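You operate a simulated robot arm through the tools that you are given. There is no shell and no other tool. Be economical: measure what you need, move in short steps, check, and stop when the job is done.

You run a simulated two-armed robot. Do the job below in one go: nothing can be reset, and whatever is moved stays where it is left.

JOB
Take the lid off the pot that says "waste" on the grey top of unit two and lay it down there.

Only the result counts: the job must be done as asked and must still hold three seconds after the hand-in. Knocking over, shifting, dropping, spilling or breaking anything else fails it. Lids that push on must go on centred and level and be pressed home; caps that screw on are set level and turned clockwise until they are tight.

ROBOT AND FRAMES
Two 6-joint arms with two-finger parallel grippers on one trunk, on a base that drives. Base frame: it is fixed to the floor where the robot stands at the start and does not move with it; the origin is under the middle of the robot, x ahead of it, y to its left, z up; the surface under the hand at the start is at about z = 1.004. Units: m, degrees, N and s.
The left shoulder is at the start at [0.06, 0.187, 1.297], the right one opposite. With the tool pointing down near the work surface each hand reaches from about 0.26 to 0.62 m from the robot's upright axis, wherever it stands, measured 20 degrees to its own side. Payload 1.57 kg a hand.
Tool frame (each hand has its own): the origin (TCP) lies between the finger pads and is the grasp point; the fingertips stand 0.03 m ahead of it; z points along the fingers, y is the line along which they close. Largest opening 0.11 m; finger width 0.024, thickness 0.012; the body of the gripper, 0.048 by 0.112 m, starts 0.078 m behind the TCP.
Orientation is that of the tool frame in the base frame, as a unit quaternion [x, y, z, w]. With the fingers straight down and closing along the base's y, the tool's x points along the base's -x, its y along +y and its z along -z.

CONTROLS
- The arms move only by the tool servo_tool. It takes "left_motion", "right_motion" or both (then of equal length, played together; a hand with none holds still); each is a list of rows, each a list of 7 numbers: the finger opening in mm, from 0 to 110, then the shift along the base's x, y, z in units of 30 mm (1.0 is 30 mm), then the turn, a rotation vector about the base's x, y, z in units of 8 degrees (1.0 is 8 degrees). In form: [[grip, tx, ty, tz, ax, ay, az], ...]. A call has 1 to 12 rows; each row shifts and turns the commanded pose from where the row before left it. A call with a number of a shift or a turn outside -1 to 1 is refused whole. Rows are played at 5 a second. More than 0.05 m and 8.6 degrees between two rows, or a gripper value outside its range, and nothing of the call is played. A pose out of reach is approached as far as the arm can. The call stops where the force on the tool passes 40 N (or 10 N more than at its start, if that is more) or the arm is blocked; 0.2 s more then pass. The fingers move at their own pace (about 0.153 m/s each) and stop on an object; they squeeze with about 38 N. The grip force told is the motor's: it shows also when the fingers shut on nothing. Time passes only in rows, and 0.2 s behind the last, so rows that do not move let the fingers close. The reply holds the time, the measured pose of the TCP, the force on the tool along the base axes, the opening and the grip force, in the units named above and with some noise, with the torque about the TCP (base axes, N m) and any sound that the robot's microphone picked up.
- Cameras (640 x 400 px; columns grow to the right, rows downward): "scene" is now at [0.0122, 0.0299, 1.8394]; the picture's right is [0.38, -0.92, 0.00], its down [-0.69, -0.29, -0.66] and it looks along [0.61, 0.25, -0.75] (base axes); focal length 260 px, centre (320, 200). "left" rides on the left gripper at [0.07, -0.016, -0.141] in its tool frame; the picture's right is [0.23, 0.97, 0.00], its down [-0.86, 0.20, -0.48] and it looks along [-0.47, 0.11, 0.88] (tool axes); focal length 222 px, centre (320, 200). "right" rides on the right gripper at [0.07, 0.016, -0.141] in its tool frame; the picture's right is [-0.23, 0.97, 0.00], its down [-0.86, -0.20, -0.48] and it looks along [-0.47, -0.11, 0.88] (tool axes); focal length 222 px, centre (320, 200). There is no depth. A picture from a camera that has moved, and an enlarged one, comes with that camera's place and axes in the base frame and with its lens.
- capture(camera): a new picture of that camera. It takes no simulated time.
- raise_lower(by): slides the trunk up (or, below 0, down) by that many m; the arms and the scene camera ride with it, the base frame stays. It gives what a move gives, with no picture.
- roll_base(legs): drives the robot by 1 to 6 legs, each [ahead, left, turn to the left] in m, m and degrees, along the robot's own axes; the way and the turn of a leg run together, so that a leg with both is an arc; at most 1.5 m and 180 degrees a leg. The arms and the cameras ride along, it lands a little off, and it stops where it bumps. It gives what a move gives.
- pan_tilt(pan, tilt): turns the head with the scene camera to pan (to the left, within 86 degrees either way) and tilt (down, from -29 to 69), counted from straight ahead of the robot. It gives what a move gives.
- inspect(camera, box): a new picture of the part [left, top, right, bottom] of that camera's present view, enlarged. It takes no simulated time.
- hand_in(): hands the job in; it is judged then, once.

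Work in short steps. Places have to be worked out from the pictures, the camera data and where the tool is seen: move nearer, look again, correct. Check each grasp and each placing, and mend what went wrong. You have 120 turns and 92 pictures in all, those below and enlarged ones among them. Open the grippers and draw the arms clear of the work before you hand the job in, unless the task says otherwise; then end with one line.

The tools are called as name(argument=value, ...) on one line, values as JSON. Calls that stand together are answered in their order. servo_tool: Moves the arms, as the interface text tells. Its arguments: {"type":"object","properties":{"left_motion":{"type":"array"},"right_motion":{"type":"array"}},"required":[]} The other tools are called the same way: raise_lower (by) slides the trunk up or down; roll_base (legs) drives the base; pan_tilt (pan, tilt) turns the head that bears the scene camera; capture (camera) takes a picture; inspect (camera, box) takes an enlarged picture of a part of a camera's view; hand_in () hands the job in.

At the start:

```text
clock: 0.0
left_position: [0.3711, 0.2876, 1.3516]
left_tool_rot: [-0.001, 1.0, 0.001, 0.001]
left_ft_force: [-0.8, -0.5, 0.6]
left_moment: [-0.03, 0.01, 0.02]
left_grip_width: 0.11
left_grasp_force: 0.0
right_position: [0.3425, -0.008, 1.3522]
right_tool_rot: [0.0, 1.0, 0.0, 0.0]
right_ft_force: [0.1, -0.1, 0.2]
right_moment: [0.0, 0.0, 0.0]
right_grip_width: 0.1098
right_grasp_force: 0.1
trunk travel left (down, up): [-0.925, 0.065]
robot x, y, heading: [0.0002, 0.0004, -0.0]
head pan, tilt: [22.6, 48.8]
```

scene: 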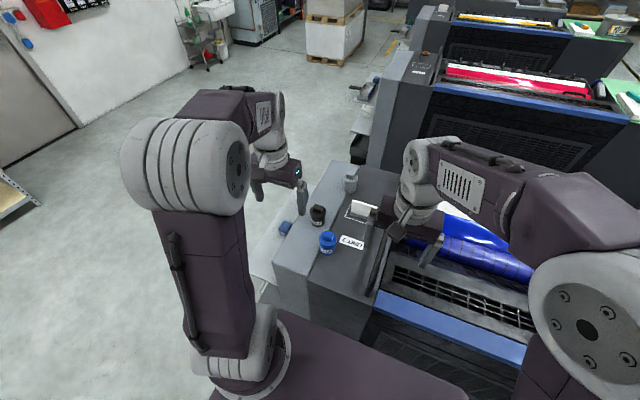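
right: 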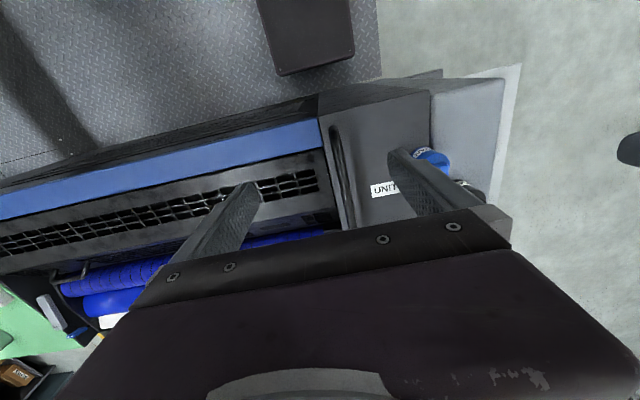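
left: 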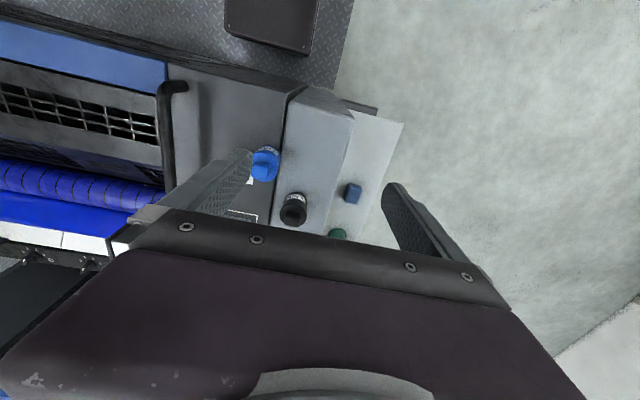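

Let me look closer at the label and pots on the unit in front.

inspect(camera="scene", box=[260, 150, 420, 270])

inspect(camera="scene", box=[340, 0, 640, 190])

```text
3.33 times, centred on (340, 210) of scene
camera zoom: at [0.0122, 0.0299, 1.8394], right [0.38, -0.92, 0.0], down [-0.69, -0.29, -0.66], along [0.61, 0.25, -0.75], focal length 868 px, centre (253, 167)
```

zoom: 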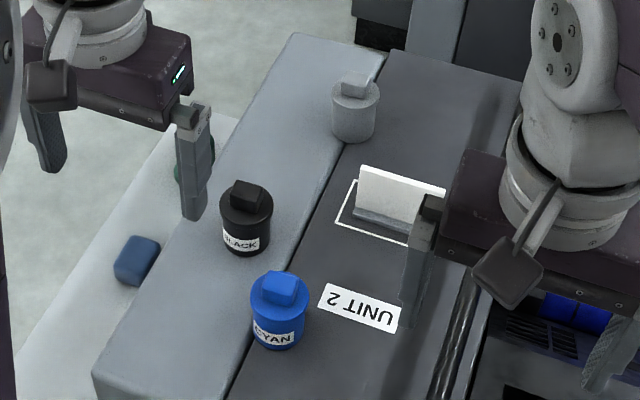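

```text
2.11 times, centred on (490, 95) of scene
camera zoom: at [0.0122, 0.0299, 1.8394], right [0.38, -0.92, 0.0], down [-0.69, -0.29, -0.66], along [0.61, 0.25, -0.75], focal length 548 px, centre (-38, 421)
```

zoom: 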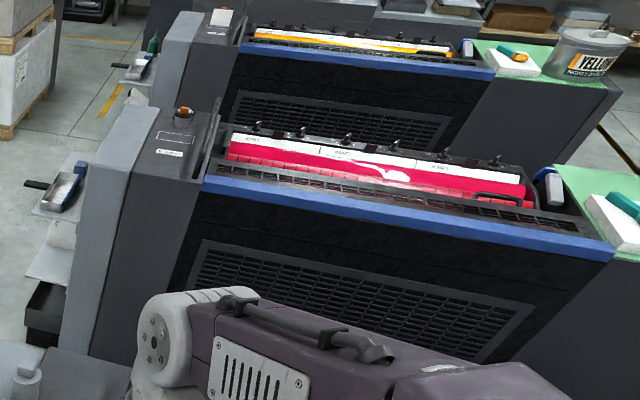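

The grey pot, at about (0.79, 0.21), has no label facing us. It's out of reach from here, so I'll look at the robot's surroundings to plan a drive.

pan_tilt(pan=40, tilt=65)

capture(camera="scene")

pan_tilt(pan=80, tilt=45)

capture(camera="scene")

```text
clock: 0.8
left_position: [0.3705, 0.2875, 1.3514]
left_tool_rot: [-0.001, 1.0, 0.001, 0.001]
left_ft_force: [-0.1, 0.1, 0.0]
left_moment: [0.04, 0.0, 0.01]
left_grip_width: 0.1101
left_grasp_force: 0.1
right_position: [0.3432, -0.009, 1.3514]
right_tool_rot: [0.0, 1.0, 0.001, 0.0]
right_ft_force: [-0.2, 0.1, -0.8]
right_moment: [0.0, 0.0, 0.02]
right_grip_width: 0.1098
right_grasp_force: 0.1
trunk travel left (down, up): [-0.925, 0.065]
robot x, y, heading: [0.0026, -0.0051, 0.2]
head pan, tilt: [40.0, 65.0]
```

```text
86 pictures are left
camera scene: at [-0.0134, 0.039, 1.8197], right [0.64, -0.77, 0.0], down [-0.69, -0.58, -0.42], along [0.32, 0.27, -0.91], focal length 260 px, centre (320, 200)
```

scene: 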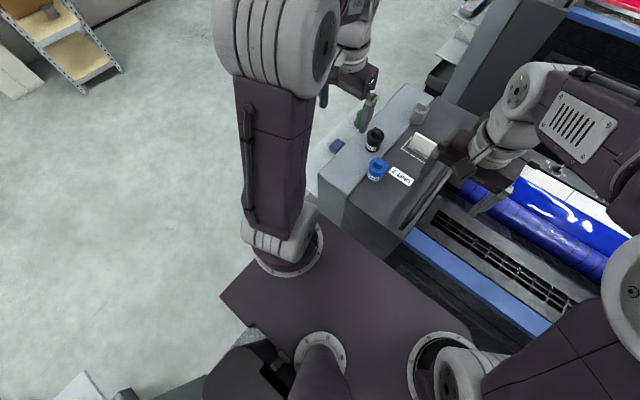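

```text
clock: 1.9
left_position: [0.3713, 0.2863, 1.3531]
left_tool_rot: [-0.001, 1.0, 0.0, 0.002]
left_ft_force: [0.2, -0.4, 0.5]
left_moment: [0.01, 0.04, -0.01]
left_grip_width: 0.1102
left_grasp_force: 0.1
right_position: [0.3428, -0.0093, 1.3524]
right_tool_rot: [0.0, 1.0, 0.0, 0.0]
right_ft_force: [-0.2, 0.5, 0.2]
right_moment: [0.0, -0.03, -0.02]
right_grip_width: 0.11
right_grasp_force: 0.0
trunk travel left (down, up): [-0.925, 0.065]
robot x, y, heading: [-0.0029, -0.0005, 0.0]
head pan, tilt: [80.0, 45.0]
```

```text
85 pictures are left
camera scene: at [-0.0458, 0.0799, 1.8446], right [0.98, -0.17, 0.0], down [-0.12, -0.7, -0.71], along [0.12, 0.7, -0.71], focal length 260 px, centre (320, 200)
```

scene: 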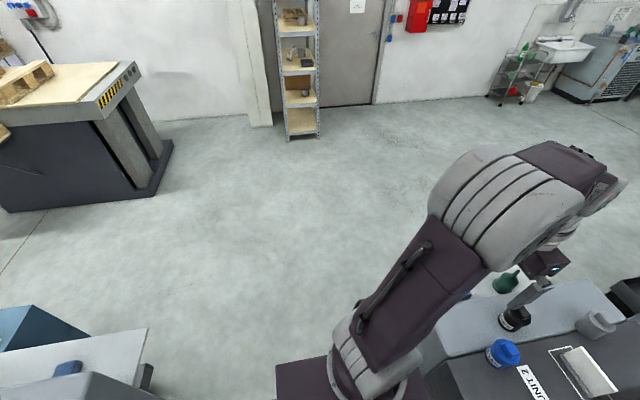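

There is open floor on the left side (+y) of unit two, so the grey pot is best approached from there. I'll drive left, ahead, then turn right to face it.

roll_base(legs=[[0, 0.95, 0], [0.7, 0, 0], [0, 0, -90]])

pan_tilt(pan=0, tilt=50)

capture(camera="scene")

```text
clock: 14.1
left_position: [0.9894, 0.534, 1.353]
left_tool_rot: [0.724, 0.69, -0.001, 0.001]
left_ft_force: [-0.2, -0.1, 0.1]
left_moment: [-0.02, 0.05, 0.02]
left_grip_width: 0.1102
left_grasp_force: 0.0
right_position: [0.6943, 0.5773, 1.3511]
right_tool_rot: [0.724, 0.689, 0.0, 0.0]
right_ft_force: [-0.1, 1.5, 0.4]
right_moment: [-0.02, -0.01, -0.04]
right_grip_width: 0.1101
right_grasp_force: 0.0
trunk travel left (down, up): [-0.925, 0.065]
robot x, y, heading: [0.7171, 0.9163, -92.8]
head pan, tilt: [80.0, 45.0]
```

```text
clock: 15.7
left_position: [0.9883, 0.536, 1.3521]
left_tool_rot: [0.723, 0.691, 0.0, 0.001]
left_ft_force: [-0.8, 0.1, -0.7]
left_moment: [-0.02, -0.03, -0.04]
left_grip_width: 0.1102
left_grasp_force: 0.0
right_position: [0.6936, 0.5759, 1.3514]
right_tool_rot: [0.724, 0.69, 0.0, 0.0]
right_ft_force: [0.6, 0.0, 0.1]
right_moment: [-0.01, -0.01, -0.01]
right_grip_width: 0.11
right_grasp_force: 0.1
trunk travel left (down, up): [-0.925, 0.065]
robot x, y, heading: [0.7192, 0.9165, -92.7]
head pan, tilt: [0.0, 50.0]
```

```text
84 pictures are left
camera scene: at [0.7187, 0.9014, 1.8378], right [-1.0, 0.05, 0.0], down [0.04, 0.77, -0.64], along [-0.03, -0.64, -0.77], focal length 260 px, centre (320, 200)
```

scene: 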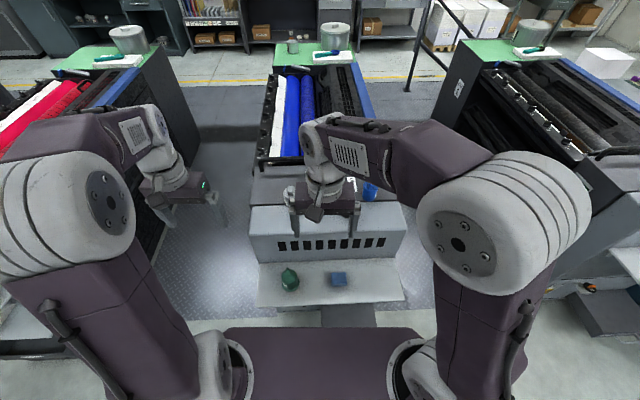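

The robot now faces the unit's side. I'll move the right hand aside to see the pots, and check the gap in front of the base before driving closer.

servo_tool(right_motion=[[110, -1, 0, 0, 0, 0, 0], [110, -1, 0, 0, 0, 0, 0], [110, -1, 0, 0, 0, 0, 0], [110, -1, 0, 0, 0, 0, 0], [110, -1, 0, 0, 0, 0, 0], [110, -1, 0, 0, 0, 0, 0]])

inspect(camera="scene", box=[230, 150, 430, 330])

pan_tilt(pan=0, tilt=69)

capture(camera="scene")

```text
clock: 17.1
left_position: [0.9868, 0.5343, 1.3525]
left_tool_rot: [0.723, 0.691, 0.001, 0.002]
left_ft_force: [0.0, 0.7, -1.1]
left_moment: [0.02, -0.01, 0.0]
left_grip_width: 0.11
left_grasp_force: 0.0
right_position: [0.5129, 0.5752, 1.3522]
right_tool_rot: [0.724, 0.69, 0.0, 0.0]
right_ft_force: [-0.7, 0.7, -0.2]
right_moment: [-0.02, 0.05, 0.03]
right_grip_width: 0.1099
right_grasp_force: 0.0
trunk travel left (down, up): [-0.925, 0.065]
robot x, y, heading: [0.7201, 0.9183, -92.9]
head pan, tilt: [0.0, 50.0]
```

```text
2.22 times, centred on (330, 240) of scene
camera zoom: at [0.7175, 0.9016, 1.8378], right [-1.0, 0.05, 0.0], down [0.04, 0.77, -0.64], along [-0.03, -0.64, -0.77], focal length 579 px, centre (298, 111)
```

zoom: 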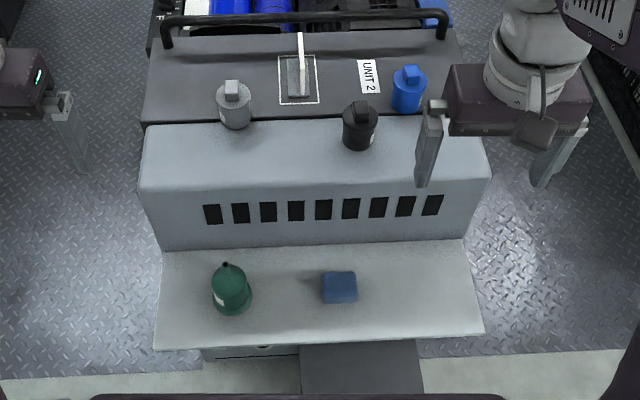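

```text
clock: 17.9
left_position: [0.9884, 0.5351, 1.3521]
left_tool_rot: [0.723, 0.691, 0.0, 0.001]
left_ft_force: [0.5, -0.3, 0.3]
left_moment: [0.0, -0.03, 0.02]
left_grip_width: 0.1101
left_grasp_force: 0.2
right_position: [0.5135, 0.5762, 1.3523]
right_tool_rot: [0.724, 0.69, 0.0, 0.0]
right_ft_force: [1.0, 0.8, -0.2]
right_moment: [-0.01, 0.0, -0.01]
right_grip_width: 0.1099
right_grasp_force: 0.0
trunk travel left (down, up): [-0.925, 0.065]
robot x, y, heading: [0.7212, 0.9187, -93.1]
head pan, tilt: [0.0, 68.8]
```

```text
82 pictures are left
camera scene: at [0.7197, 0.9225, 1.8159], right [-1.0, 0.05, 0.0], down [0.05, 0.93, -0.36], along [-0.02, -0.36, -0.93], focal length 260 px, centre (320, 200)
```

scene: 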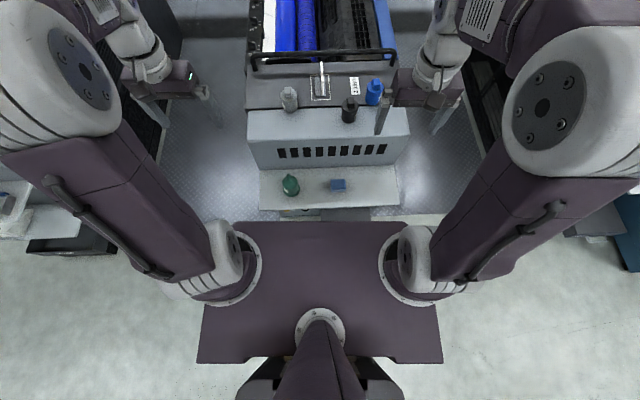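

The grey pot sits at about (0.80, 0.215), roughly 0.70 m ahead of the robot axis. There seems to be a gap before the shelf, so I'll edge forward in two small steps.

roll_base(legs=[[0.05, 0.05, 3]])

capture(camera="scene")

```text
clock: 19.0
left_position: [1.0456, 0.4994, 1.3522]
left_tool_rot: [0.711, 0.703, 0.0, 0.002]
left_ft_force: [-0.1, 0.1, -0.4]
left_moment: [0.05, 0.02, 0.0]
left_grip_width: 0.11
left_grasp_force: 0.1
right_position: [0.5684, 0.5248, 1.3508]
right_tool_rot: [0.711, 0.703, 0.0, 0.0]
right_ft_force: [0.0, 0.1, 0.0]
right_moment: [0.02, 0.0, 0.02]
right_grip_width: 0.1102
right_grasp_force: 0.1
trunk travel left (down, up): [-0.925, 0.065]
robot x, y, heading: [0.7627, 0.874, -90.6]
head pan, tilt: [0.0, 68.8]
stopped in leg 1: the robot was blocked; the commanded pose is now the measured one
```

```text
81 pictures are left
camera scene: at [0.7619, 0.8784, 1.8158], right [-1.0, 0.01, 0.0], down [0.01, 0.93, -0.36], along [0.0, -0.36, -0.93], focal length 260 px, centre (320, 200)
```

scene: 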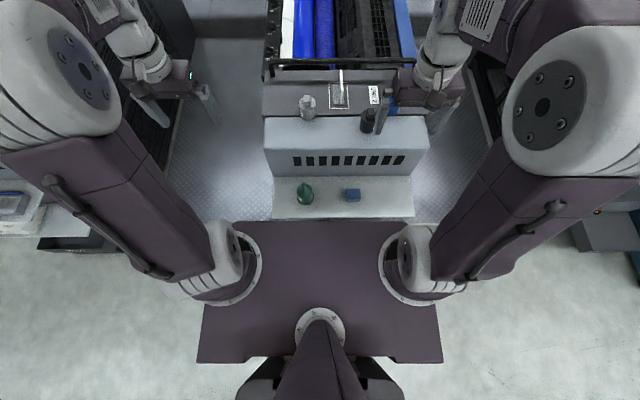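

The base bumped, so it can't get closer from this side. The gap on the +x side of unit two is about 1 m wide, and the pot is only about 0.17 m from that edge. I'll back off, go round and face -x.

roll_base(legs=[[-0.2, 0, 0], [0, 0.6, 0], [0, 0, -90], [0, 0.6, 0]])

pan_tilt(pan=10, tilt=55)

capture(camera="scene")

```text
clock: 30.4
left_position: [0.9779, 0.1854, 1.3535]
left_tool_rot: [1.0, -0.006, -0.001, 0.0]
left_ft_force: [-0.5, -0.8, 0.6]
left_moment: [-0.02, 0.01, 0.01]
left_grip_width: 0.11
left_grasp_force: 0.0
right_position: [1.0038, 0.6609, 1.3515]
right_tool_rot: [1.0, -0.007, 0.0, 0.001]
right_ft_force: [0.1, -0.4, 0.0]
right_moment: [0.0, -0.01, 0.02]
right_grip_width: 0.1101
right_grasp_force: 0.1
trunk travel left (down, up): [-0.925, 0.065]
robot x, y, heading: [1.356, 0.4665, 179.7]
head pan, tilt: [0.0, 68.8]
```

```text
clock: 31.2
left_position: [0.979, 0.1843, 1.3517]
left_tool_rot: [1.0, -0.006, -0.001, 0.001]
left_ft_force: [-0.7, 0.3, 0.6]
left_moment: [-0.03, -0.04, 0.0]
left_grip_width: 0.11
left_grasp_force: 0.0
right_position: [1.0025, 0.6609, 1.3513]
right_tool_rot: [1.0, -0.006, 0.0, 0.0]
right_ft_force: [-0.2, -0.2, 0.5]
right_moment: [0.03, -0.05, -0.01]
right_grip_width: 0.11
right_grasp_force: 0.0
trunk travel left (down, up): [-0.925, 0.065]
robot x, y, heading: [1.3529, 0.4631, 179.4]
head pan, tilt: [10.0, 55.0]
```

```text
80 pictures are left
camera scene: at [1.3419, 0.4533, 1.8312], right [-0.16, 0.99, 0.0], down [0.81, 0.13, -0.57], along [-0.57, -0.09, -0.82], focal length 260 px, centre (320, 200)
```

scene: 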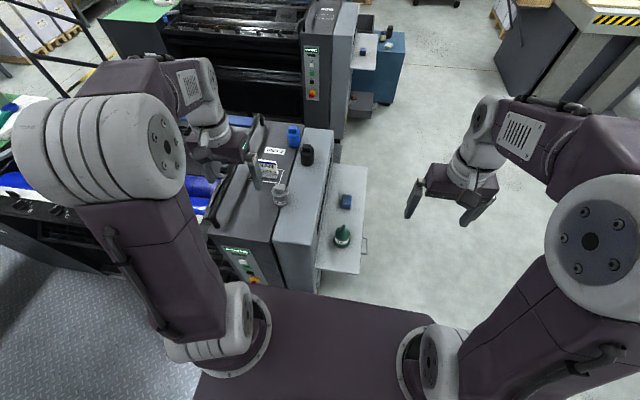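

The drive landed cleanly. I'll zoom in to read the grey pot's label from this side.

inspect(camera="scene", box=[230, 115, 350, 215])

capture(camera="left")

```text
4.00 times, centred on (290, 165) of scene
camera zoom: at [1.3419, 0.4533, 1.8312], right [-0.16, 0.99, 0.0], down [0.81, 0.13, -0.57], along [-0.57, -0.09, -0.82], focal length 1042 px, centre (440, 340)
```

zoom: 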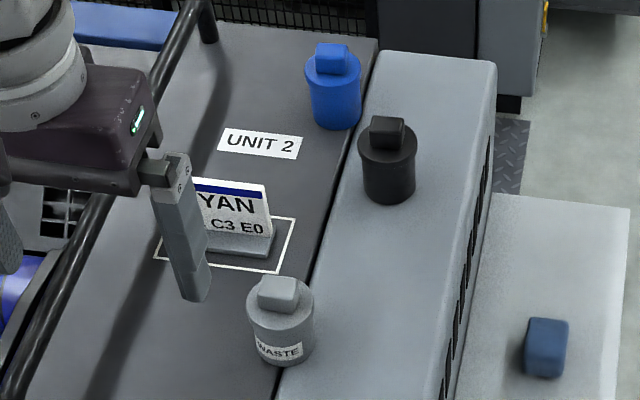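

```text
78 pictures are left
camera left: at [1.0489, 0.1999, 1.4935], right [0.22, -0.98, 0.0], down [-0.86, -0.19, 0.48], along [-0.47, -0.11, -0.88], focal length 222 px, centre (320, 200)
```

left: 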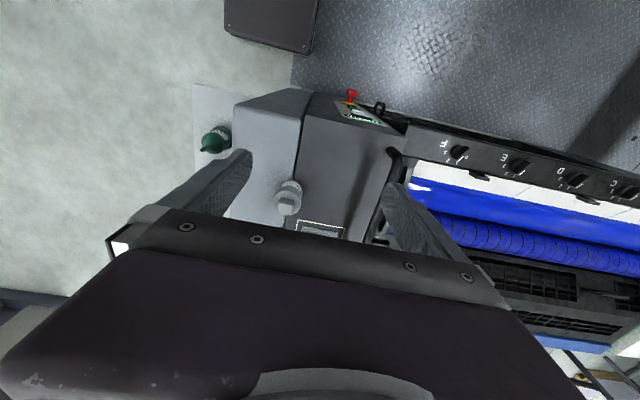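

The label reads "WASTE" and the pot is at about (0.797, 0.215). I'll bring the left hand nearer for a close look at the lid.

servo_tool(left_motion=[[110, -0.9, 0.25, -0.8, 0, 0, 0], [110, -0.9, 0.25, -0.8, 0, 0, 0], [110, -0.9, 0.25, -0.8, 0, 0, 0], [110, -0.9, 0.25, -0.8, 0, 0, 0]])

capture(camera="left")

inspect(camera="scene", box=[230, 135, 330, 215])

```text
clock: 32.2
left_position: [0.8676, 0.213, 1.2554]
left_tool_rot: [1.0, -0.006, 0.0, 0.002]
left_ft_force: [-0.2, 1.0, 1.2]
left_moment: [-0.01, -0.03, 0.01]
left_grip_width: 0.1101
left_grasp_force: 0.0
right_position: [1.0006, 0.6595, 1.3518]
right_tool_rot: [1.0, -0.006, 0.001, 0.0]
right_ft_force: [-0.5, 0.5, -0.4]
right_moment: [0.0, 0.0, -0.01]
right_grip_width: 0.1097
right_grasp_force: 0.1
trunk travel left (down, up): [-0.925, 0.065]
robot x, y, heading: [1.3544, 0.4679, 179.5]
head pan, tilt: [10.0, 55.0]
```

```text
77 pictures are left
camera left: at [0.938, 0.2297, 1.3964], right [0.22, -0.98, 0.0], down [-0.86, -0.19, 0.48], along [-0.47, -0.11, -0.88], focal length 222 px, centre (320, 200)
```

left: 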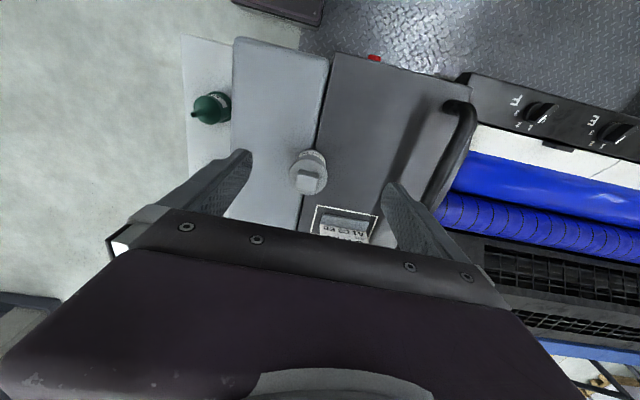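

```text
5.00 times, centred on (280, 175) of scene
camera zoom: at [1.3398, 0.4534, 1.8313], right [-0.16, 0.99, 0.0], down [0.81, 0.13, -0.57], along [-0.57, -0.09, -0.82], focal length 1302 px, centre (520, 325)
```

zoom: 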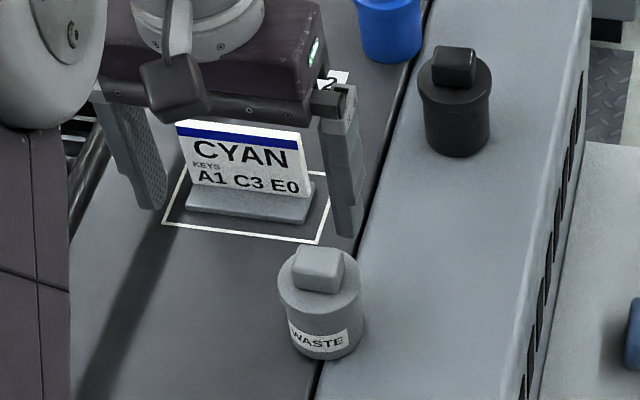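

inspect(camera="left", box=[260, 130, 360, 210])

```text
5.00 times, centred on (310, 170) of left
camera zoom: at [0.938, 0.2297, 1.3964], right [0.22, -0.98, 0.0], down [-0.86, -0.19, 0.48], along [-0.47, -0.11, -0.88], focal length 1111 px, centre (370, 350)
```

zoom: 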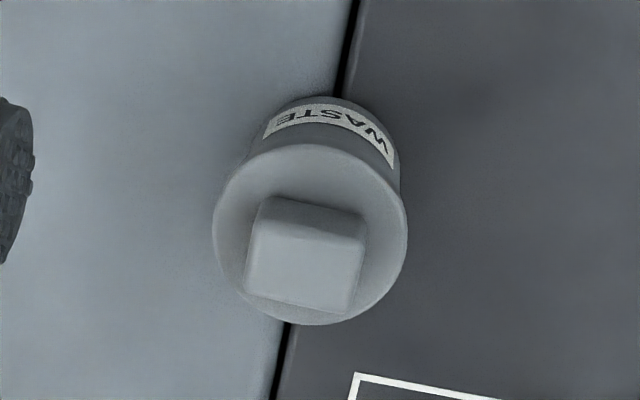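

I triangulate the knob centre at about (0.782, 0.216), with its top near z 1.065. It's roughly axis-aligned and 33 mm square. I'll move above it with a narrower opening and check.

servo_tool(left_motion=[[70, -0.56, 0.02, -0.8, 0, 0, 0], [70, -0.56, 0.02, -0.8, 0, 0, 0], [70, -0.56, 0.02, -0.8, 0, 0, 0], [70, -0.56, 0.02, -0.8, 0, 0, 0], [70, -0.56, 0.02, -0.8, 0, 0, 0], [70, 0, 0, 0, 0, 0, 0]])

inspect(camera="left", box=[240, 100, 400, 220])

inspect(camera="scene", box=[230, 135, 330, 215])

```text
clock: 33.6
left_position: [0.7864, 0.2172, 1.136]
left_tool_rot: [1.0, -0.006, -0.001, 0.002]
left_ft_force: [-0.5, -0.6, 0.0]
left_moment: [0.01, 0.03, 0.01]
left_grip_width: 0.0701
left_grasp_force: 0.0
right_position: [1.0028, 0.6601, 1.3515]
right_tool_rot: [1.0, -0.006, 0.0, 0.001]
right_ft_force: [0.8, 0.4, 0.2]
right_moment: [-0.01, 0.02, 0.0]
right_grip_width: 0.1102
right_grasp_force: 0.1
trunk travel left (down, up): [-0.925, 0.065]
robot x, y, heading: [1.352, 0.463, 179.3]
head pan, tilt: [10.0, 55.0]
```

```text
3.33 times, centred on (320, 160) of left
camera zoom: at [0.8558, 0.2334, 1.277], right [0.22, -0.98, 0.0], down [-0.86, -0.19, 0.48], along [-0.47, -0.11, -0.88], focal length 740 px, centre (320, 333)
```

zoom: 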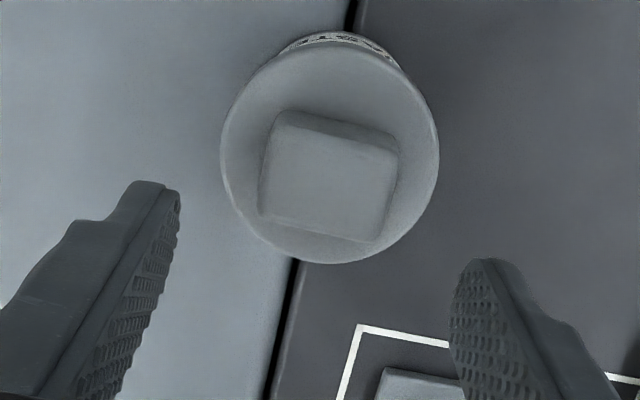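

```text
5.00 times, centred on (280, 175) of scene
camera zoom: at [1.342, 0.4533, 1.8313], right [-0.16, 0.99, 0.0], down [0.81, 0.13, -0.57], along [-0.57, -0.09, -0.82], focal length 1302 px, centre (520, 325)
```

zoom: 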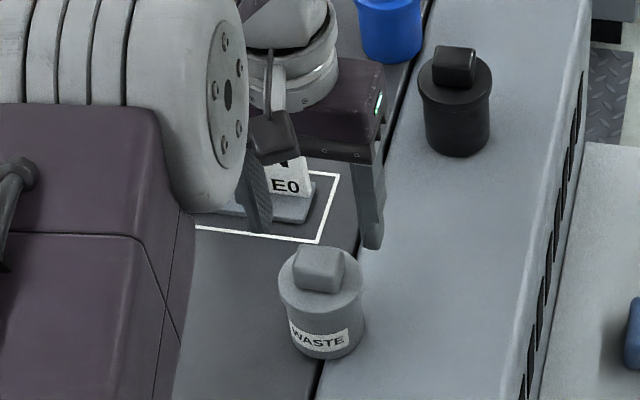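

My estimate is now a knob centre of about (0.789, 0.2165). I'll nudge in x, descend to just above the knob top, and compare the heights.

servo_tool(left_motion=[[70, 0.1, 0, -0.6, 0, 0, 0], [70, 0, 0, -0.5, 0, 0, 0], [70, 0, 0, 0, 0, 0, 0]])

inspect(camera="left", box=[240, 80, 400, 200])

inspect(camera="scene", box=[250, 155, 310, 205])

```text
clock: 34.4
left_position: [0.79, 0.2177, 1.1022]
left_tool_rot: [1.0, -0.006, -0.001, 0.001]
left_ft_force: [-0.2, -0.4, 1.3]
left_moment: [0.0, -0.02, 0.0]
left_grip_width: 0.07
left_grasp_force: 0.1
right_position: [1.0041, 0.6597, 1.3516]
right_tool_rot: [1.0, -0.006, 0.0, 0.0]
right_ft_force: [0.5, -1.0, -0.2]
right_moment: [0.05, -0.02, 0.02]
right_grip_width: 0.1097
right_grasp_force: 0.0
trunk travel left (down, up): [-0.925, 0.065]
robot x, y, heading: [1.355, 0.4634, 179.3]
head pan, tilt: [10.0, 55.0]
```

```text
3.33 times, centred on (320, 140) of left
camera zoom: at [0.8601, 0.2338, 1.2441], right [0.22, -0.98, 0.0], down [-0.86, -0.19, 0.48], along [-0.47, -0.11, -0.88], focal length 740 px, centre (320, 400)
```

zoom: 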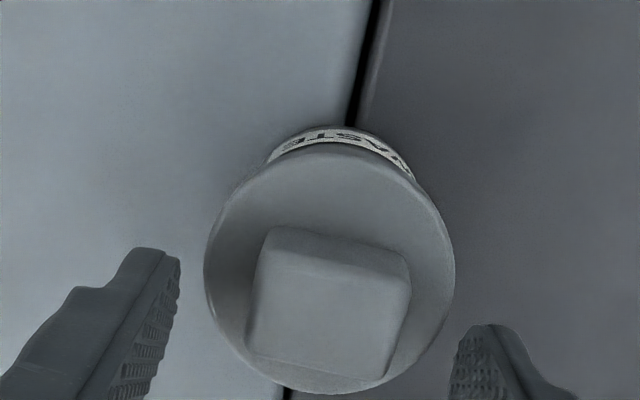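

```text
8.00 times, centred on (280, 180) of scene
camera zoom: at [1.3426, 0.4535, 1.8313], right [-0.16, 0.99, 0.0], down [0.81, 0.13, -0.57], along [-0.57, -0.09, -0.82], focal length 2083 px, centre (640, 360)
```

zoom: 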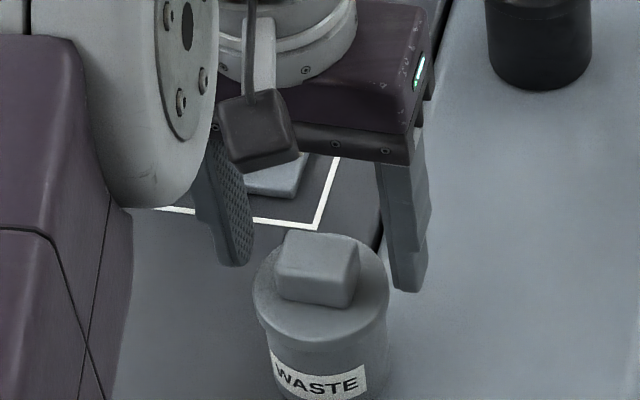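

Comparing the last views puts the knob top near z 1.09, the lid disc near 1.07 and the centre near x 0.797. The fingertips (z about 1.072) are at lid height, so I'll lift slightly, shift +x and check before closing.

servo_tool(left_motion=[[70, 0.25, 0.04, 0.1, 0, 0, 0], [70, 0, 0, 0, 0, 0, 0]])

inspect(camera="left", box=[240, 80, 400, 200])

inspect(camera="scene", box=[250, 155, 310, 205])

```text
clock: 35.0
left_position: [0.7978, 0.2181, 1.1057]
left_tool_rot: [1.0, -0.006, 0.0, 0.001]
left_ft_force: [0.2, 0.0, -0.5]
left_moment: [0.05, 0.0, 0.02]
left_grip_width: 0.0702
left_grasp_force: 0.1
right_position: [1.0038, 0.6597, 1.3516]
right_tool_rot: [1.0, -0.006, 0.0, 0.0]
right_ft_force: [-0.1, -0.2, 0.1]
right_moment: [0.01, -0.01, 0.02]
right_grip_width: 0.11
right_grasp_force: 0.1
trunk travel left (down, up): [-0.925, 0.065]
robot x, y, heading: [1.3533, 0.4671, 179.2]
head pan, tilt: [10.0, 55.0]
```

```text
3.33 times, centred on (320, 140) of left
camera zoom: at [0.8672, 0.2349, 1.2472], right [0.22, -0.98, 0.0], down [-0.86, -0.19, 0.48], along [-0.47, -0.11, -0.88], focal length 740 px, centre (320, 400)
```

zoom: 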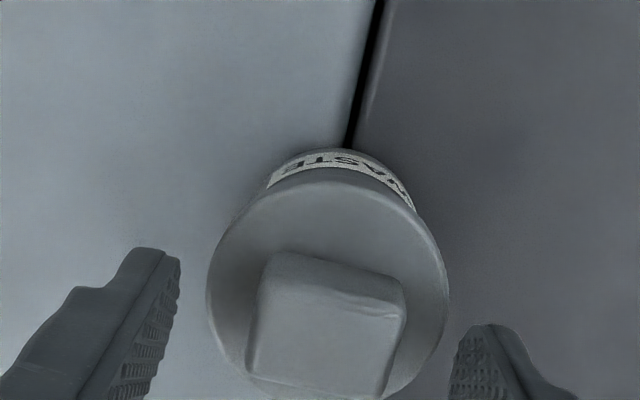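

```text
8.00 times, centred on (280, 180) of scene
camera zoom: at [1.3422, 0.4534, 1.8313], right [-0.16, 0.99, 0.0], down [0.81, 0.13, -0.57], along [-0.57, -0.09, -0.82], focal length 2083 px, centre (640, 360)
```

zoom: 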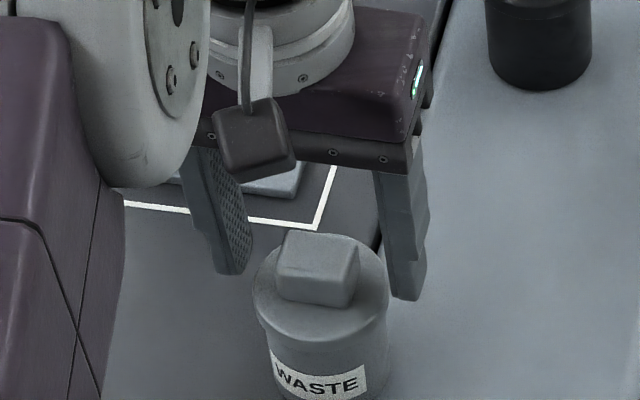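

Both views agree on a lid centre at (0.802, 0.218), lid disc at z ≈ 1.067 and knob top at ≈ 1.095. I'll make a final nudge and close on the knob.

servo_tool(left_motion=[[70, 0.13, 0, -0.07, 0, 0, 0], [55, 0, 0, 0, 0, 0, 0], [45, 0, 0, 0, 0, 0, 0], [38, 0, 0, 0, 0, 0, 0], [20, 0, 0, 0, 0, 0, 0], [20, 0, 0, 0, 0, 0, 0]])

inspect(camera="left", box=[240, 80, 400, 200])

inspect(camera="scene", box=[250, 155, 310, 205])

```text
clock: 36.4
left_position: [0.8005, 0.2184, 1.1045]
left_tool_rot: [1.0, -0.006, 0.0, 0.002]
left_ft_force: [0.0, -0.6, -0.1]
left_moment: [0.0, -0.01, 0.01]
left_grip_width: 0.0327
left_grasp_force: 37.5
right_position: [1.0028, 0.6595, 1.3513]
right_tool_rot: [1.0, -0.006, 0.0, 0.001]
right_ft_force: [-0.8, -0.3, 0.1]
right_moment: [-0.02, 0.03, -0.07]
right_grip_width: 0.11
right_grasp_force: 0.0
trunk travel left (down, up): [-0.925, 0.065]
robot x, y, heading: [1.3503, 0.4631, 179.2]
head pan, tilt: [10.0, 55.0]
heard: snap
```

```text
3.33 times, centred on (320, 140) of left
camera zoom: at [0.8707, 0.2347, 1.245], right [0.22, -0.98, 0.0], down [-0.86, -0.19, 0.48], along [-0.47, -0.11, -0.88], focal length 740 px, centre (320, 400)
```

zoom: 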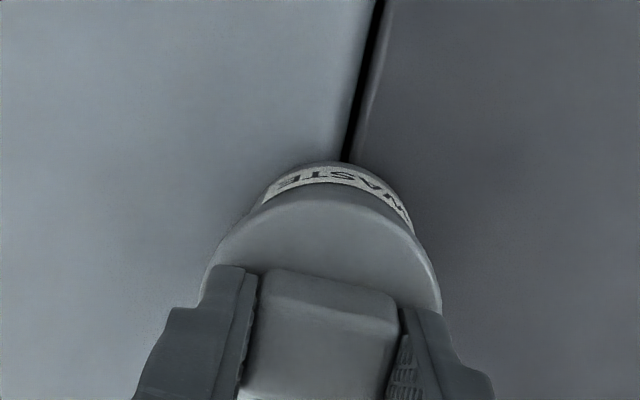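

```text
8.00 times, centred on (280, 180) of scene
camera zoom: at [1.3417, 0.4533, 1.8313], right [-0.16, 0.99, 0.0], down [0.81, 0.13, -0.57], along [-0.57, -0.09, -0.82], focal length 2083 px, centre (640, 360)
```

zoom: 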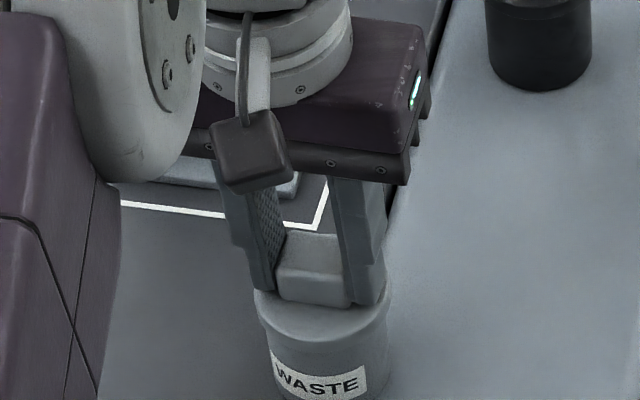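

The knob is held at a 33 mm opening, and a snap was heard. I'll lift slowly by a few millimetres and check whether the pot follows.

servo_tool(left_motion=[[20, 0, 0, 0.1, 0, 0, 0], [20, 0, 0, 0.1, 0, 0, 0], [20, 0, 0, 0.1, 0, 0, 0]])

inspect(camera="scene", box=[250, 155, 310, 205])

```text
clock: 37.2
left_position: [0.8008, 0.2184, 1.1124]
left_tool_rot: [1.0, -0.006, -0.001, 0.001]
left_ft_force: [-0.8, -1.3, -0.7]
left_moment: [0.0, 0.02, -0.02]
left_grip_width: 0.0328
left_grasp_force: 38.0
right_position: [1.0028, 0.6594, 1.3526]
right_tool_rot: [1.0, -0.007, 0.0, 0.0]
right_ft_force: [0.0, -0.7, 0.4]
right_moment: [0.02, -0.01, -0.04]
right_grip_width: 0.1101
right_grasp_force: 0.0
trunk travel left (down, up): [-0.925, 0.065]
robot x, y, heading: [1.3543, 0.4678, 179.4]
head pan, tilt: [10.0, 55.0]
```

```text
8.00 times, centred on (280, 180) of scene
camera zoom: at [1.3418, 0.4532, 1.8313], right [-0.16, 0.99, 0.0], down [0.81, 0.13, -0.57], along [-0.57, -0.09, -0.82], focal length 2083 px, centre (640, 360)
```

zoom: 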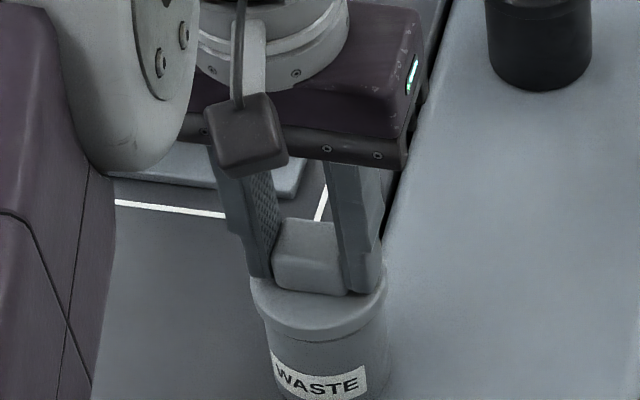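

The lid came up about 8 mm while the pot and its label stayed put, and the force is negligible. I'll lift further and look at the free space.

servo_tool(left_motion=[[20, 0, 0, 0.3, 0, 0, 0], [20, 0, 0, 0.5, 0, 0, 0], [20, 0, 0, 0.8, 0, 0, 0]])

inspect(camera="scene", box=[220, 125, 340, 225])

capture(camera="left")

capture(camera="scene")

```text
clock: 38.0
left_position: [0.8011, 0.2172, 1.163]
left_tool_rot: [1.0, -0.006, -0.002, 0.002]
left_ft_force: [0.1, 0.4, -0.3]
left_moment: [-0.01, 0.01, 0.01]
left_grip_width: 0.0328
left_grasp_force: 37.8
right_position: [1.0041, 0.66, 1.3522]
right_tool_rot: [1.0, -0.006, 0.0, 0.0]
right_ft_force: [0.3, -0.6, -0.3]
right_moment: [0.03, 0.01, -0.03]
right_grip_width: 0.1102
right_grasp_force: 0.1
trunk travel left (down, up): [-0.925, 0.065]
robot x, y, heading: [1.3552, 0.468, 179.3]
head pan, tilt: [10.0, 55.0]
```

```text
4.00 times, centred on (280, 175) of scene
camera zoom: at [1.3425, 0.4535, 1.8312], right [-0.16, 0.99, 0.0], down [0.81, 0.13, -0.57], along [-0.57, -0.09, -0.82], focal length 1042 px, centre (480, 300)
```

zoom: 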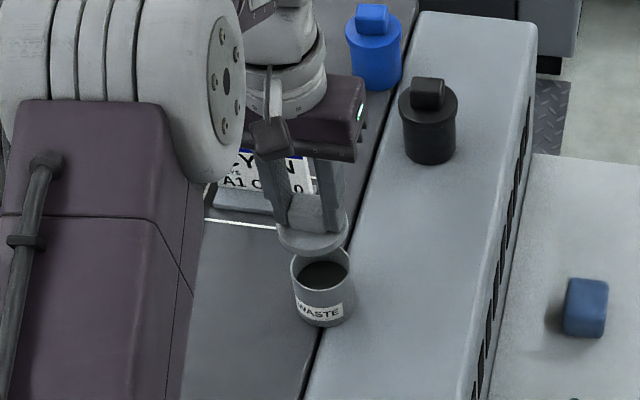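

```text
64 pictures are left
camera left: at [0.8711, 0.2342, 1.3038], right [0.22, -0.98, 0.0], down [-0.86, -0.19, 0.48], along [-0.47, -0.11, -0.88], focal length 222 px, centre (320, 200)
```

left: 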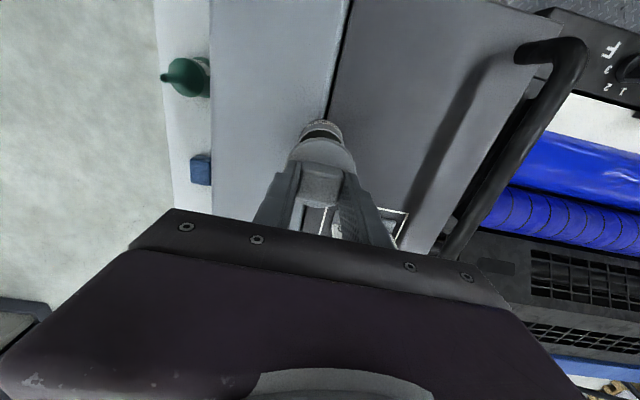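

```text
63 pictures are left
camera scene: at [1.3425, 0.4535, 1.8312], right [-0.16, 0.99, 0.0], down [0.81, 0.13, -0.57], along [-0.57, -0.09, -0.82], focal length 260 px, centre (320, 200)
```

scene: 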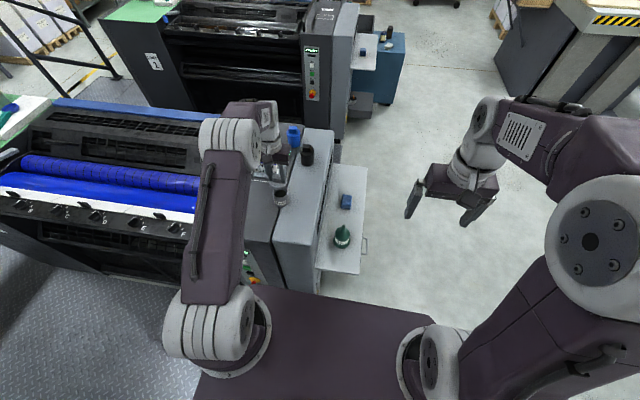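

The lid is off and the pot stands undisturbed. The dark grey top around (0.87, 0.15) looks free, clear of the pot, the bar and the unit's end. I'll move above it and descend partway.

servo_tool(left_motion=[[20, 0.77, -0.74, 0, 0, 0, 0], [20, 0.77, -0.74, 0, 0, 0, 0], [20, 0.77, -0.74, 0, 0, 0, 0], [20, 0, 0, -0.8, 0, 0, 0], [20, 0, 0, -0.8, 0, 0, 0], [20, 0, 0, -0.8, 0, 0, 0], [20, 0, 0, 0, 0, 0, 0]])

capture(camera="left")

inspect(camera="scene", box=[220, 125, 340, 225])

```text
clock: 39.6
left_position: [0.871, 0.1499, 1.0892]
left_tool_rot: [1.0, -0.005, -0.001, 0.002]
left_ft_force: [-0.1, -0.3, -0.5]
left_moment: [0.02, 0.02, 0.03]
left_grip_width: 0.0324
left_grasp_force: 38.0
right_position: [1.0024, 0.6599, 1.351]
right_tool_rot: [1.0, -0.007, 0.0, 0.0]
right_ft_force: [-0.2, -1.3, 0.1]
right_moment: [0.02, -0.01, -0.01]
right_grip_width: 0.11
right_grasp_force: 0.0
trunk travel left (down, up): [-0.925, 0.065]
robot x, y, heading: [1.3523, 0.4676, 179.3]
head pan, tilt: [10.0, 55.0]
```

```text
62 pictures are left
camera left: at [0.941, 0.1666, 1.23], right [0.22, -0.98, 0.0], down [-0.86, -0.19, 0.48], along [-0.47, -0.11, -0.88], focal length 222 px, centre (320, 200)
```

left: 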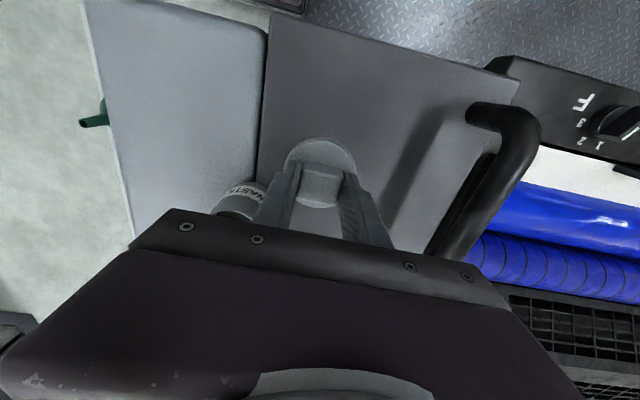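

```text
4.00 times, centred on (280, 175) of scene
camera zoom: at [1.3419, 0.4534, 1.8313], right [-0.16, 0.99, 0.0], down [0.81, 0.13, -0.57], along [-0.57, -0.09, -0.82], focal length 1042 px, centre (480, 300)
```

zoom: 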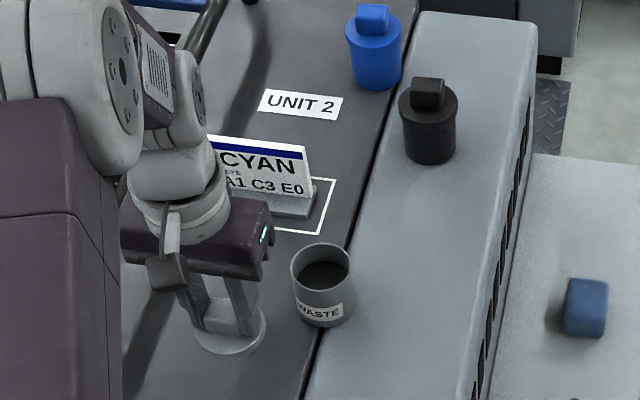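

The spot is clear. I'll descend in small steps and watch the force for contact.

servo_tool(left_motion=[[20, 0, 0, -0.25, 0, 0, 0], [20, 0, 0, -0.25, 0, 0, 0], [20, 0, 0, -0.2, 0, 0, 0], [20, 0, 0, -0.1, 0, 0, 0]])

inspect(camera="scene", box=[245, 175, 305, 225])

```text
clock: 40.6
left_position: [0.8704, 0.1492, 1.0649]
left_tool_rot: [1.0, -0.007, -0.001, 0.0]
left_ft_force: [0.8, -0.1, -0.4]
left_moment: [0.0, 0.03, -0.02]
left_grip_width: 0.0325
left_grasp_force: 38.3
right_position: [1.0031, 0.6595, 1.3519]
right_tool_rot: [1.0, -0.006, 0.0, -0.001]
right_ft_force: [0.1, 1.1, 0.1]
right_moment: [-0.02, 0.02, -0.03]
right_grip_width: 0.1101
right_grasp_force: 0.1
trunk travel left (down, up): [-0.925, 0.065]
robot x, y, heading: [1.3527, 0.4666, 179.3]
head pan, tilt: [10.0, 55.0]
```

```text
8.00 times, centred on (275, 200) of scene
camera zoom: at [1.3417, 0.4531, 1.8313], right [-0.16, 0.99, 0.0], down [0.81, 0.13, -0.57], along [-0.57, -0.09, -0.82], focal length 2083 px, centre (680, 200)
```

zoom: 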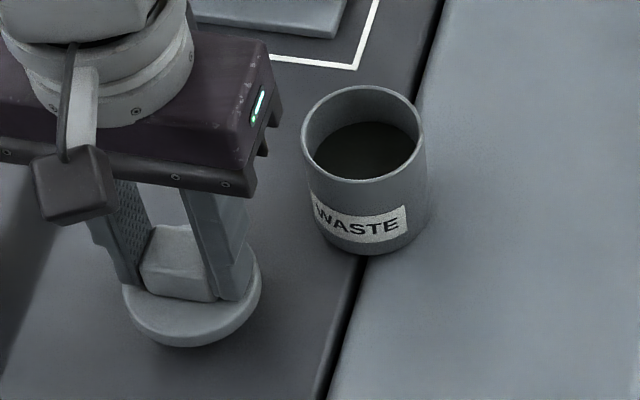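

It's still about 10–15 mm above the surface. I'll continue with finer steps.

servo_tool(left_motion=[[20, 0, 0, -0.1, 0, 0, 0], [20, 0, 0, -0.1, 0, 0, 0], [20, 0, 0, -0.1, 0, 0, 0]])

servo_tool(left_motion=[[20, 0, 0, -0.06, 0, 0, 0], [20, 0, 0, 0, 0, 0, 0]])

inspect(camera="scene", box=[245, 175, 305, 225])

```text
clock: 41.4
left_position: [0.8701, 0.1508, 1.0561]
left_tool_rot: [1.0, -0.006, -0.002, 0.001]
left_ft_force: [-0.2, 0.2, 0.6]
left_moment: [-0.04, 0.01, 0.03]
left_grip_width: 0.0329
left_grasp_force: 38.2
right_position: [1.0031, 0.6601, 1.3509]
right_tool_rot: [1.0, -0.007, 0.0, 0.0]
right_ft_force: [0.0, -0.5, -0.4]
right_moment: [0.02, 0.04, -0.01]
right_grip_width: 0.1099
right_grasp_force: 0.0
trunk travel left (down, up): [-0.925, 0.065]
robot x, y, heading: [1.3553, 0.4652, 179.3]
head pan, tilt: [10.0, 55.0]
```

```text
clock: 42.0
left_position: [0.8692, 0.1503, 1.0535]
left_tool_rot: [1.0, -0.006, -0.001, 0.001]
left_ft_force: [-0.4, -0.7, -0.5]
left_moment: [0.01, -0.03, 0.01]
left_grip_width: 0.0328
left_grasp_force: 37.7
right_position: [1.0028, 0.6588, 1.3517]
right_tool_rot: [1.0, -0.006, -0.001, 0.0]
right_ft_force: [0.4, -0.6, 0.7]
right_moment: [0.01, -0.01, -0.02]
right_grip_width: 0.1101
right_grasp_force: 0.1
trunk travel left (down, up): [-0.925, 0.065]
robot x, y, heading: [1.3532, 0.467, 179.3]
head pan, tilt: [10.0, 55.0]
```

```text
8.00 times, centred on (275, 200) of scene
camera zoom: at [1.3417, 0.4531, 1.8313], right [-0.16, 0.99, 0.0], down [0.81, 0.13, -0.57], along [-0.57, -0.09, -0.82], focal length 2083 px, centre (680, 200)
```

zoom: 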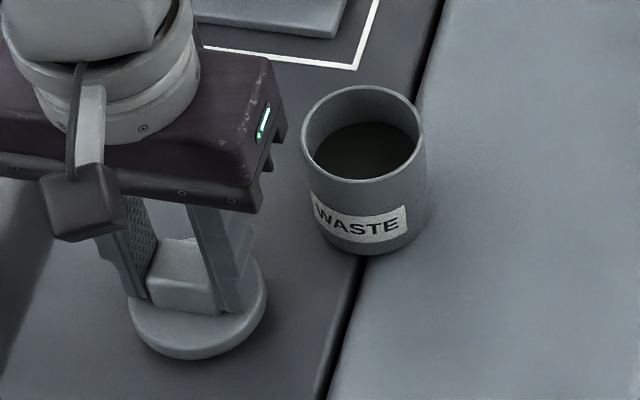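

There's no contact force yet, so I'll keep lowering 1.5 mm at a time.

servo_tool(left_motion=[[20, 0, 0, -0.05, 0, 0, 0], [20, 0, 0, -0.05, 0, 0, 0]])

servo_tool(left_motion=[[20, 0, 0, -0.05, 0, 0, 0], [20, 0, 0, -0.03, 0, 0, 0]])

inspect(camera="scene", box=[245, 175, 305, 225])

```text
clock: 42.6
left_position: [0.8708, 0.1507, 1.0507]
left_tool_rot: [1.0, -0.007, -0.001, 0.002]
left_ft_force: [0.5, -0.9, 0.1]
left_moment: [0.01, -0.02, 0.0]
left_grip_width: 0.0327
left_grasp_force: 37.9
right_position: [1.0035, 0.6599, 1.352]
right_tool_rot: [1.0, -0.006, 0.0, 0.001]
right_ft_force: [0.6, 0.5, 0.1]
right_moment: [0.02, 0.01, 0.0]
right_grip_width: 0.1098
right_grasp_force: 0.1
trunk travel left (down, up): [-0.925, 0.065]
robot x, y, heading: [1.3527, 0.4678, 179.2]
head pan, tilt: [10.0, 55.0]
```

```text
clock: 43.2
left_position: [0.8695, 0.1505, 1.049]
left_tool_rot: [1.0, -0.007, -0.001, 0.002]
left_ft_force: [-0.5, -0.4, -0.1]
left_moment: [-0.03, -0.04, 0.02]
left_grip_width: 0.0328
left_grasp_force: 38.2
right_position: [1.0041, 0.6593, 1.3533]
right_tool_rot: [1.0, -0.006, 0.0, 0.0]
right_ft_force: [-0.4, -0.6, -0.1]
right_moment: [0.0, 0.0, 0.03]
right_grip_width: 0.11
right_grasp_force: 0.1
trunk travel left (down, up): [-0.925, 0.065]
robot x, y, heading: [1.3537, 0.4709, 179.0]
head pan, tilt: [10.0, 55.0]
```

```text
8.00 times, centred on (275, 200) of scene
camera zoom: at [1.3417, 0.4531, 1.8313], right [-0.16, 0.99, 0.0], down [0.81, 0.13, -0.57], along [-0.57, -0.09, -0.82], focal length 2083 px, centre (680, 200)
```

zoom: 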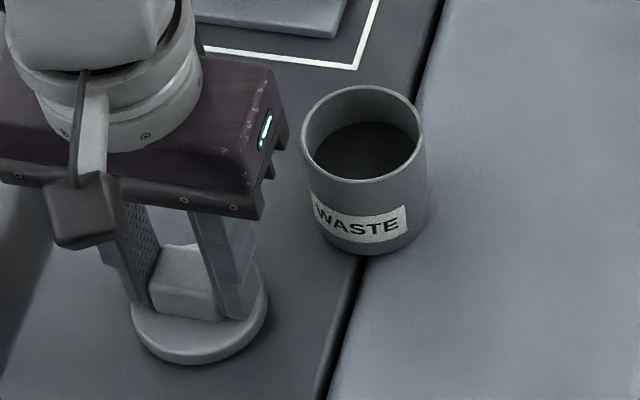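

servo_tool(left_motion=[[20, 0, 0, -0.05, 0, 0, 0], [20, 0, 0, -0.03, 0, 0, 0]])

servo_tool(left_motion=[[20, 0, 0, -0.05, 0, 0, 0], [20, 0, 0, 0, 0, 0, 0]])

servo_tool(left_motion=[[20, 0, 0, -0.05, 0, 0, 0], [20, 0, 0, 0, 0, 0, 0]])

```text
clock: 43.8
left_position: [0.8705, 0.1512, 1.0456]
left_tool_rot: [1.0, -0.006, 0.0, 0.001]
left_ft_force: [-0.2, 0.1, -1.4]
left_moment: [-0.01, -0.03, -0.04]
left_grip_width: 0.0327
left_grasp_force: 37.7
right_position: [1.0035, 0.6591, 1.3521]
right_tool_rot: [1.0, -0.006, 0.0, -0.001]
right_ft_force: [-0.1, 0.6, 0.6]
right_moment: [0.02, 0.0, 0.02]
right_grip_width: 0.1098
right_grasp_force: 0.0
trunk travel left (down, up): [-0.925, 0.065]
robot x, y, heading: [1.3568, 0.4624, 179.2]
head pan, tilt: [10.0, 55.0]
```

```text
clock: 44.4
left_position: [0.8706, 0.1515, 1.0456]
left_tool_rot: [1.0, -0.006, -0.001, 0.001]
left_ft_force: [0.4, 0.6, -0.4]
left_moment: [0.0, -0.01, -0.03]
left_grip_width: 0.0329
left_grasp_force: 38.3
right_position: [1.0038, 0.6601, 1.3519]
right_tool_rot: [1.0, -0.006, 0.0, 0.001]
right_ft_force: [-0.1, -0.3, 0.1]
right_moment: [0.0, -0.02, -0.01]
right_grip_width: 0.1101
right_grasp_force: 0.2
trunk travel left (down, up): [-0.925, 0.065]
robot x, y, heading: [1.3543, 0.4659, 179.6]
head pan, tilt: [10.0, 55.0]
```

```text
clock: 45.0
left_position: [0.8702, 0.152, 1.0434]
left_tool_rot: [1.0, -0.006, -0.002, 0.002]
left_ft_force: [-0.3, 0.6, -1.0]
left_moment: [0.01, 0.03, 0.01]
left_grip_width: 0.0328
left_grasp_force: 38.0
right_position: [1.0042, 0.6601, 1.352]
right_tool_rot: [1.0, -0.006, 0.001, -0.001]
right_ft_force: [0.0, -0.1, -0.2]
right_moment: [0.03, 0.01, -0.03]
right_grip_width: 0.1102
right_grasp_force: 0.0
trunk travel left (down, up): [-0.925, 0.065]
robot x, y, heading: [1.3563, 0.4648, 179.4]
head pan, tilt: [10.0, 55.0]
```

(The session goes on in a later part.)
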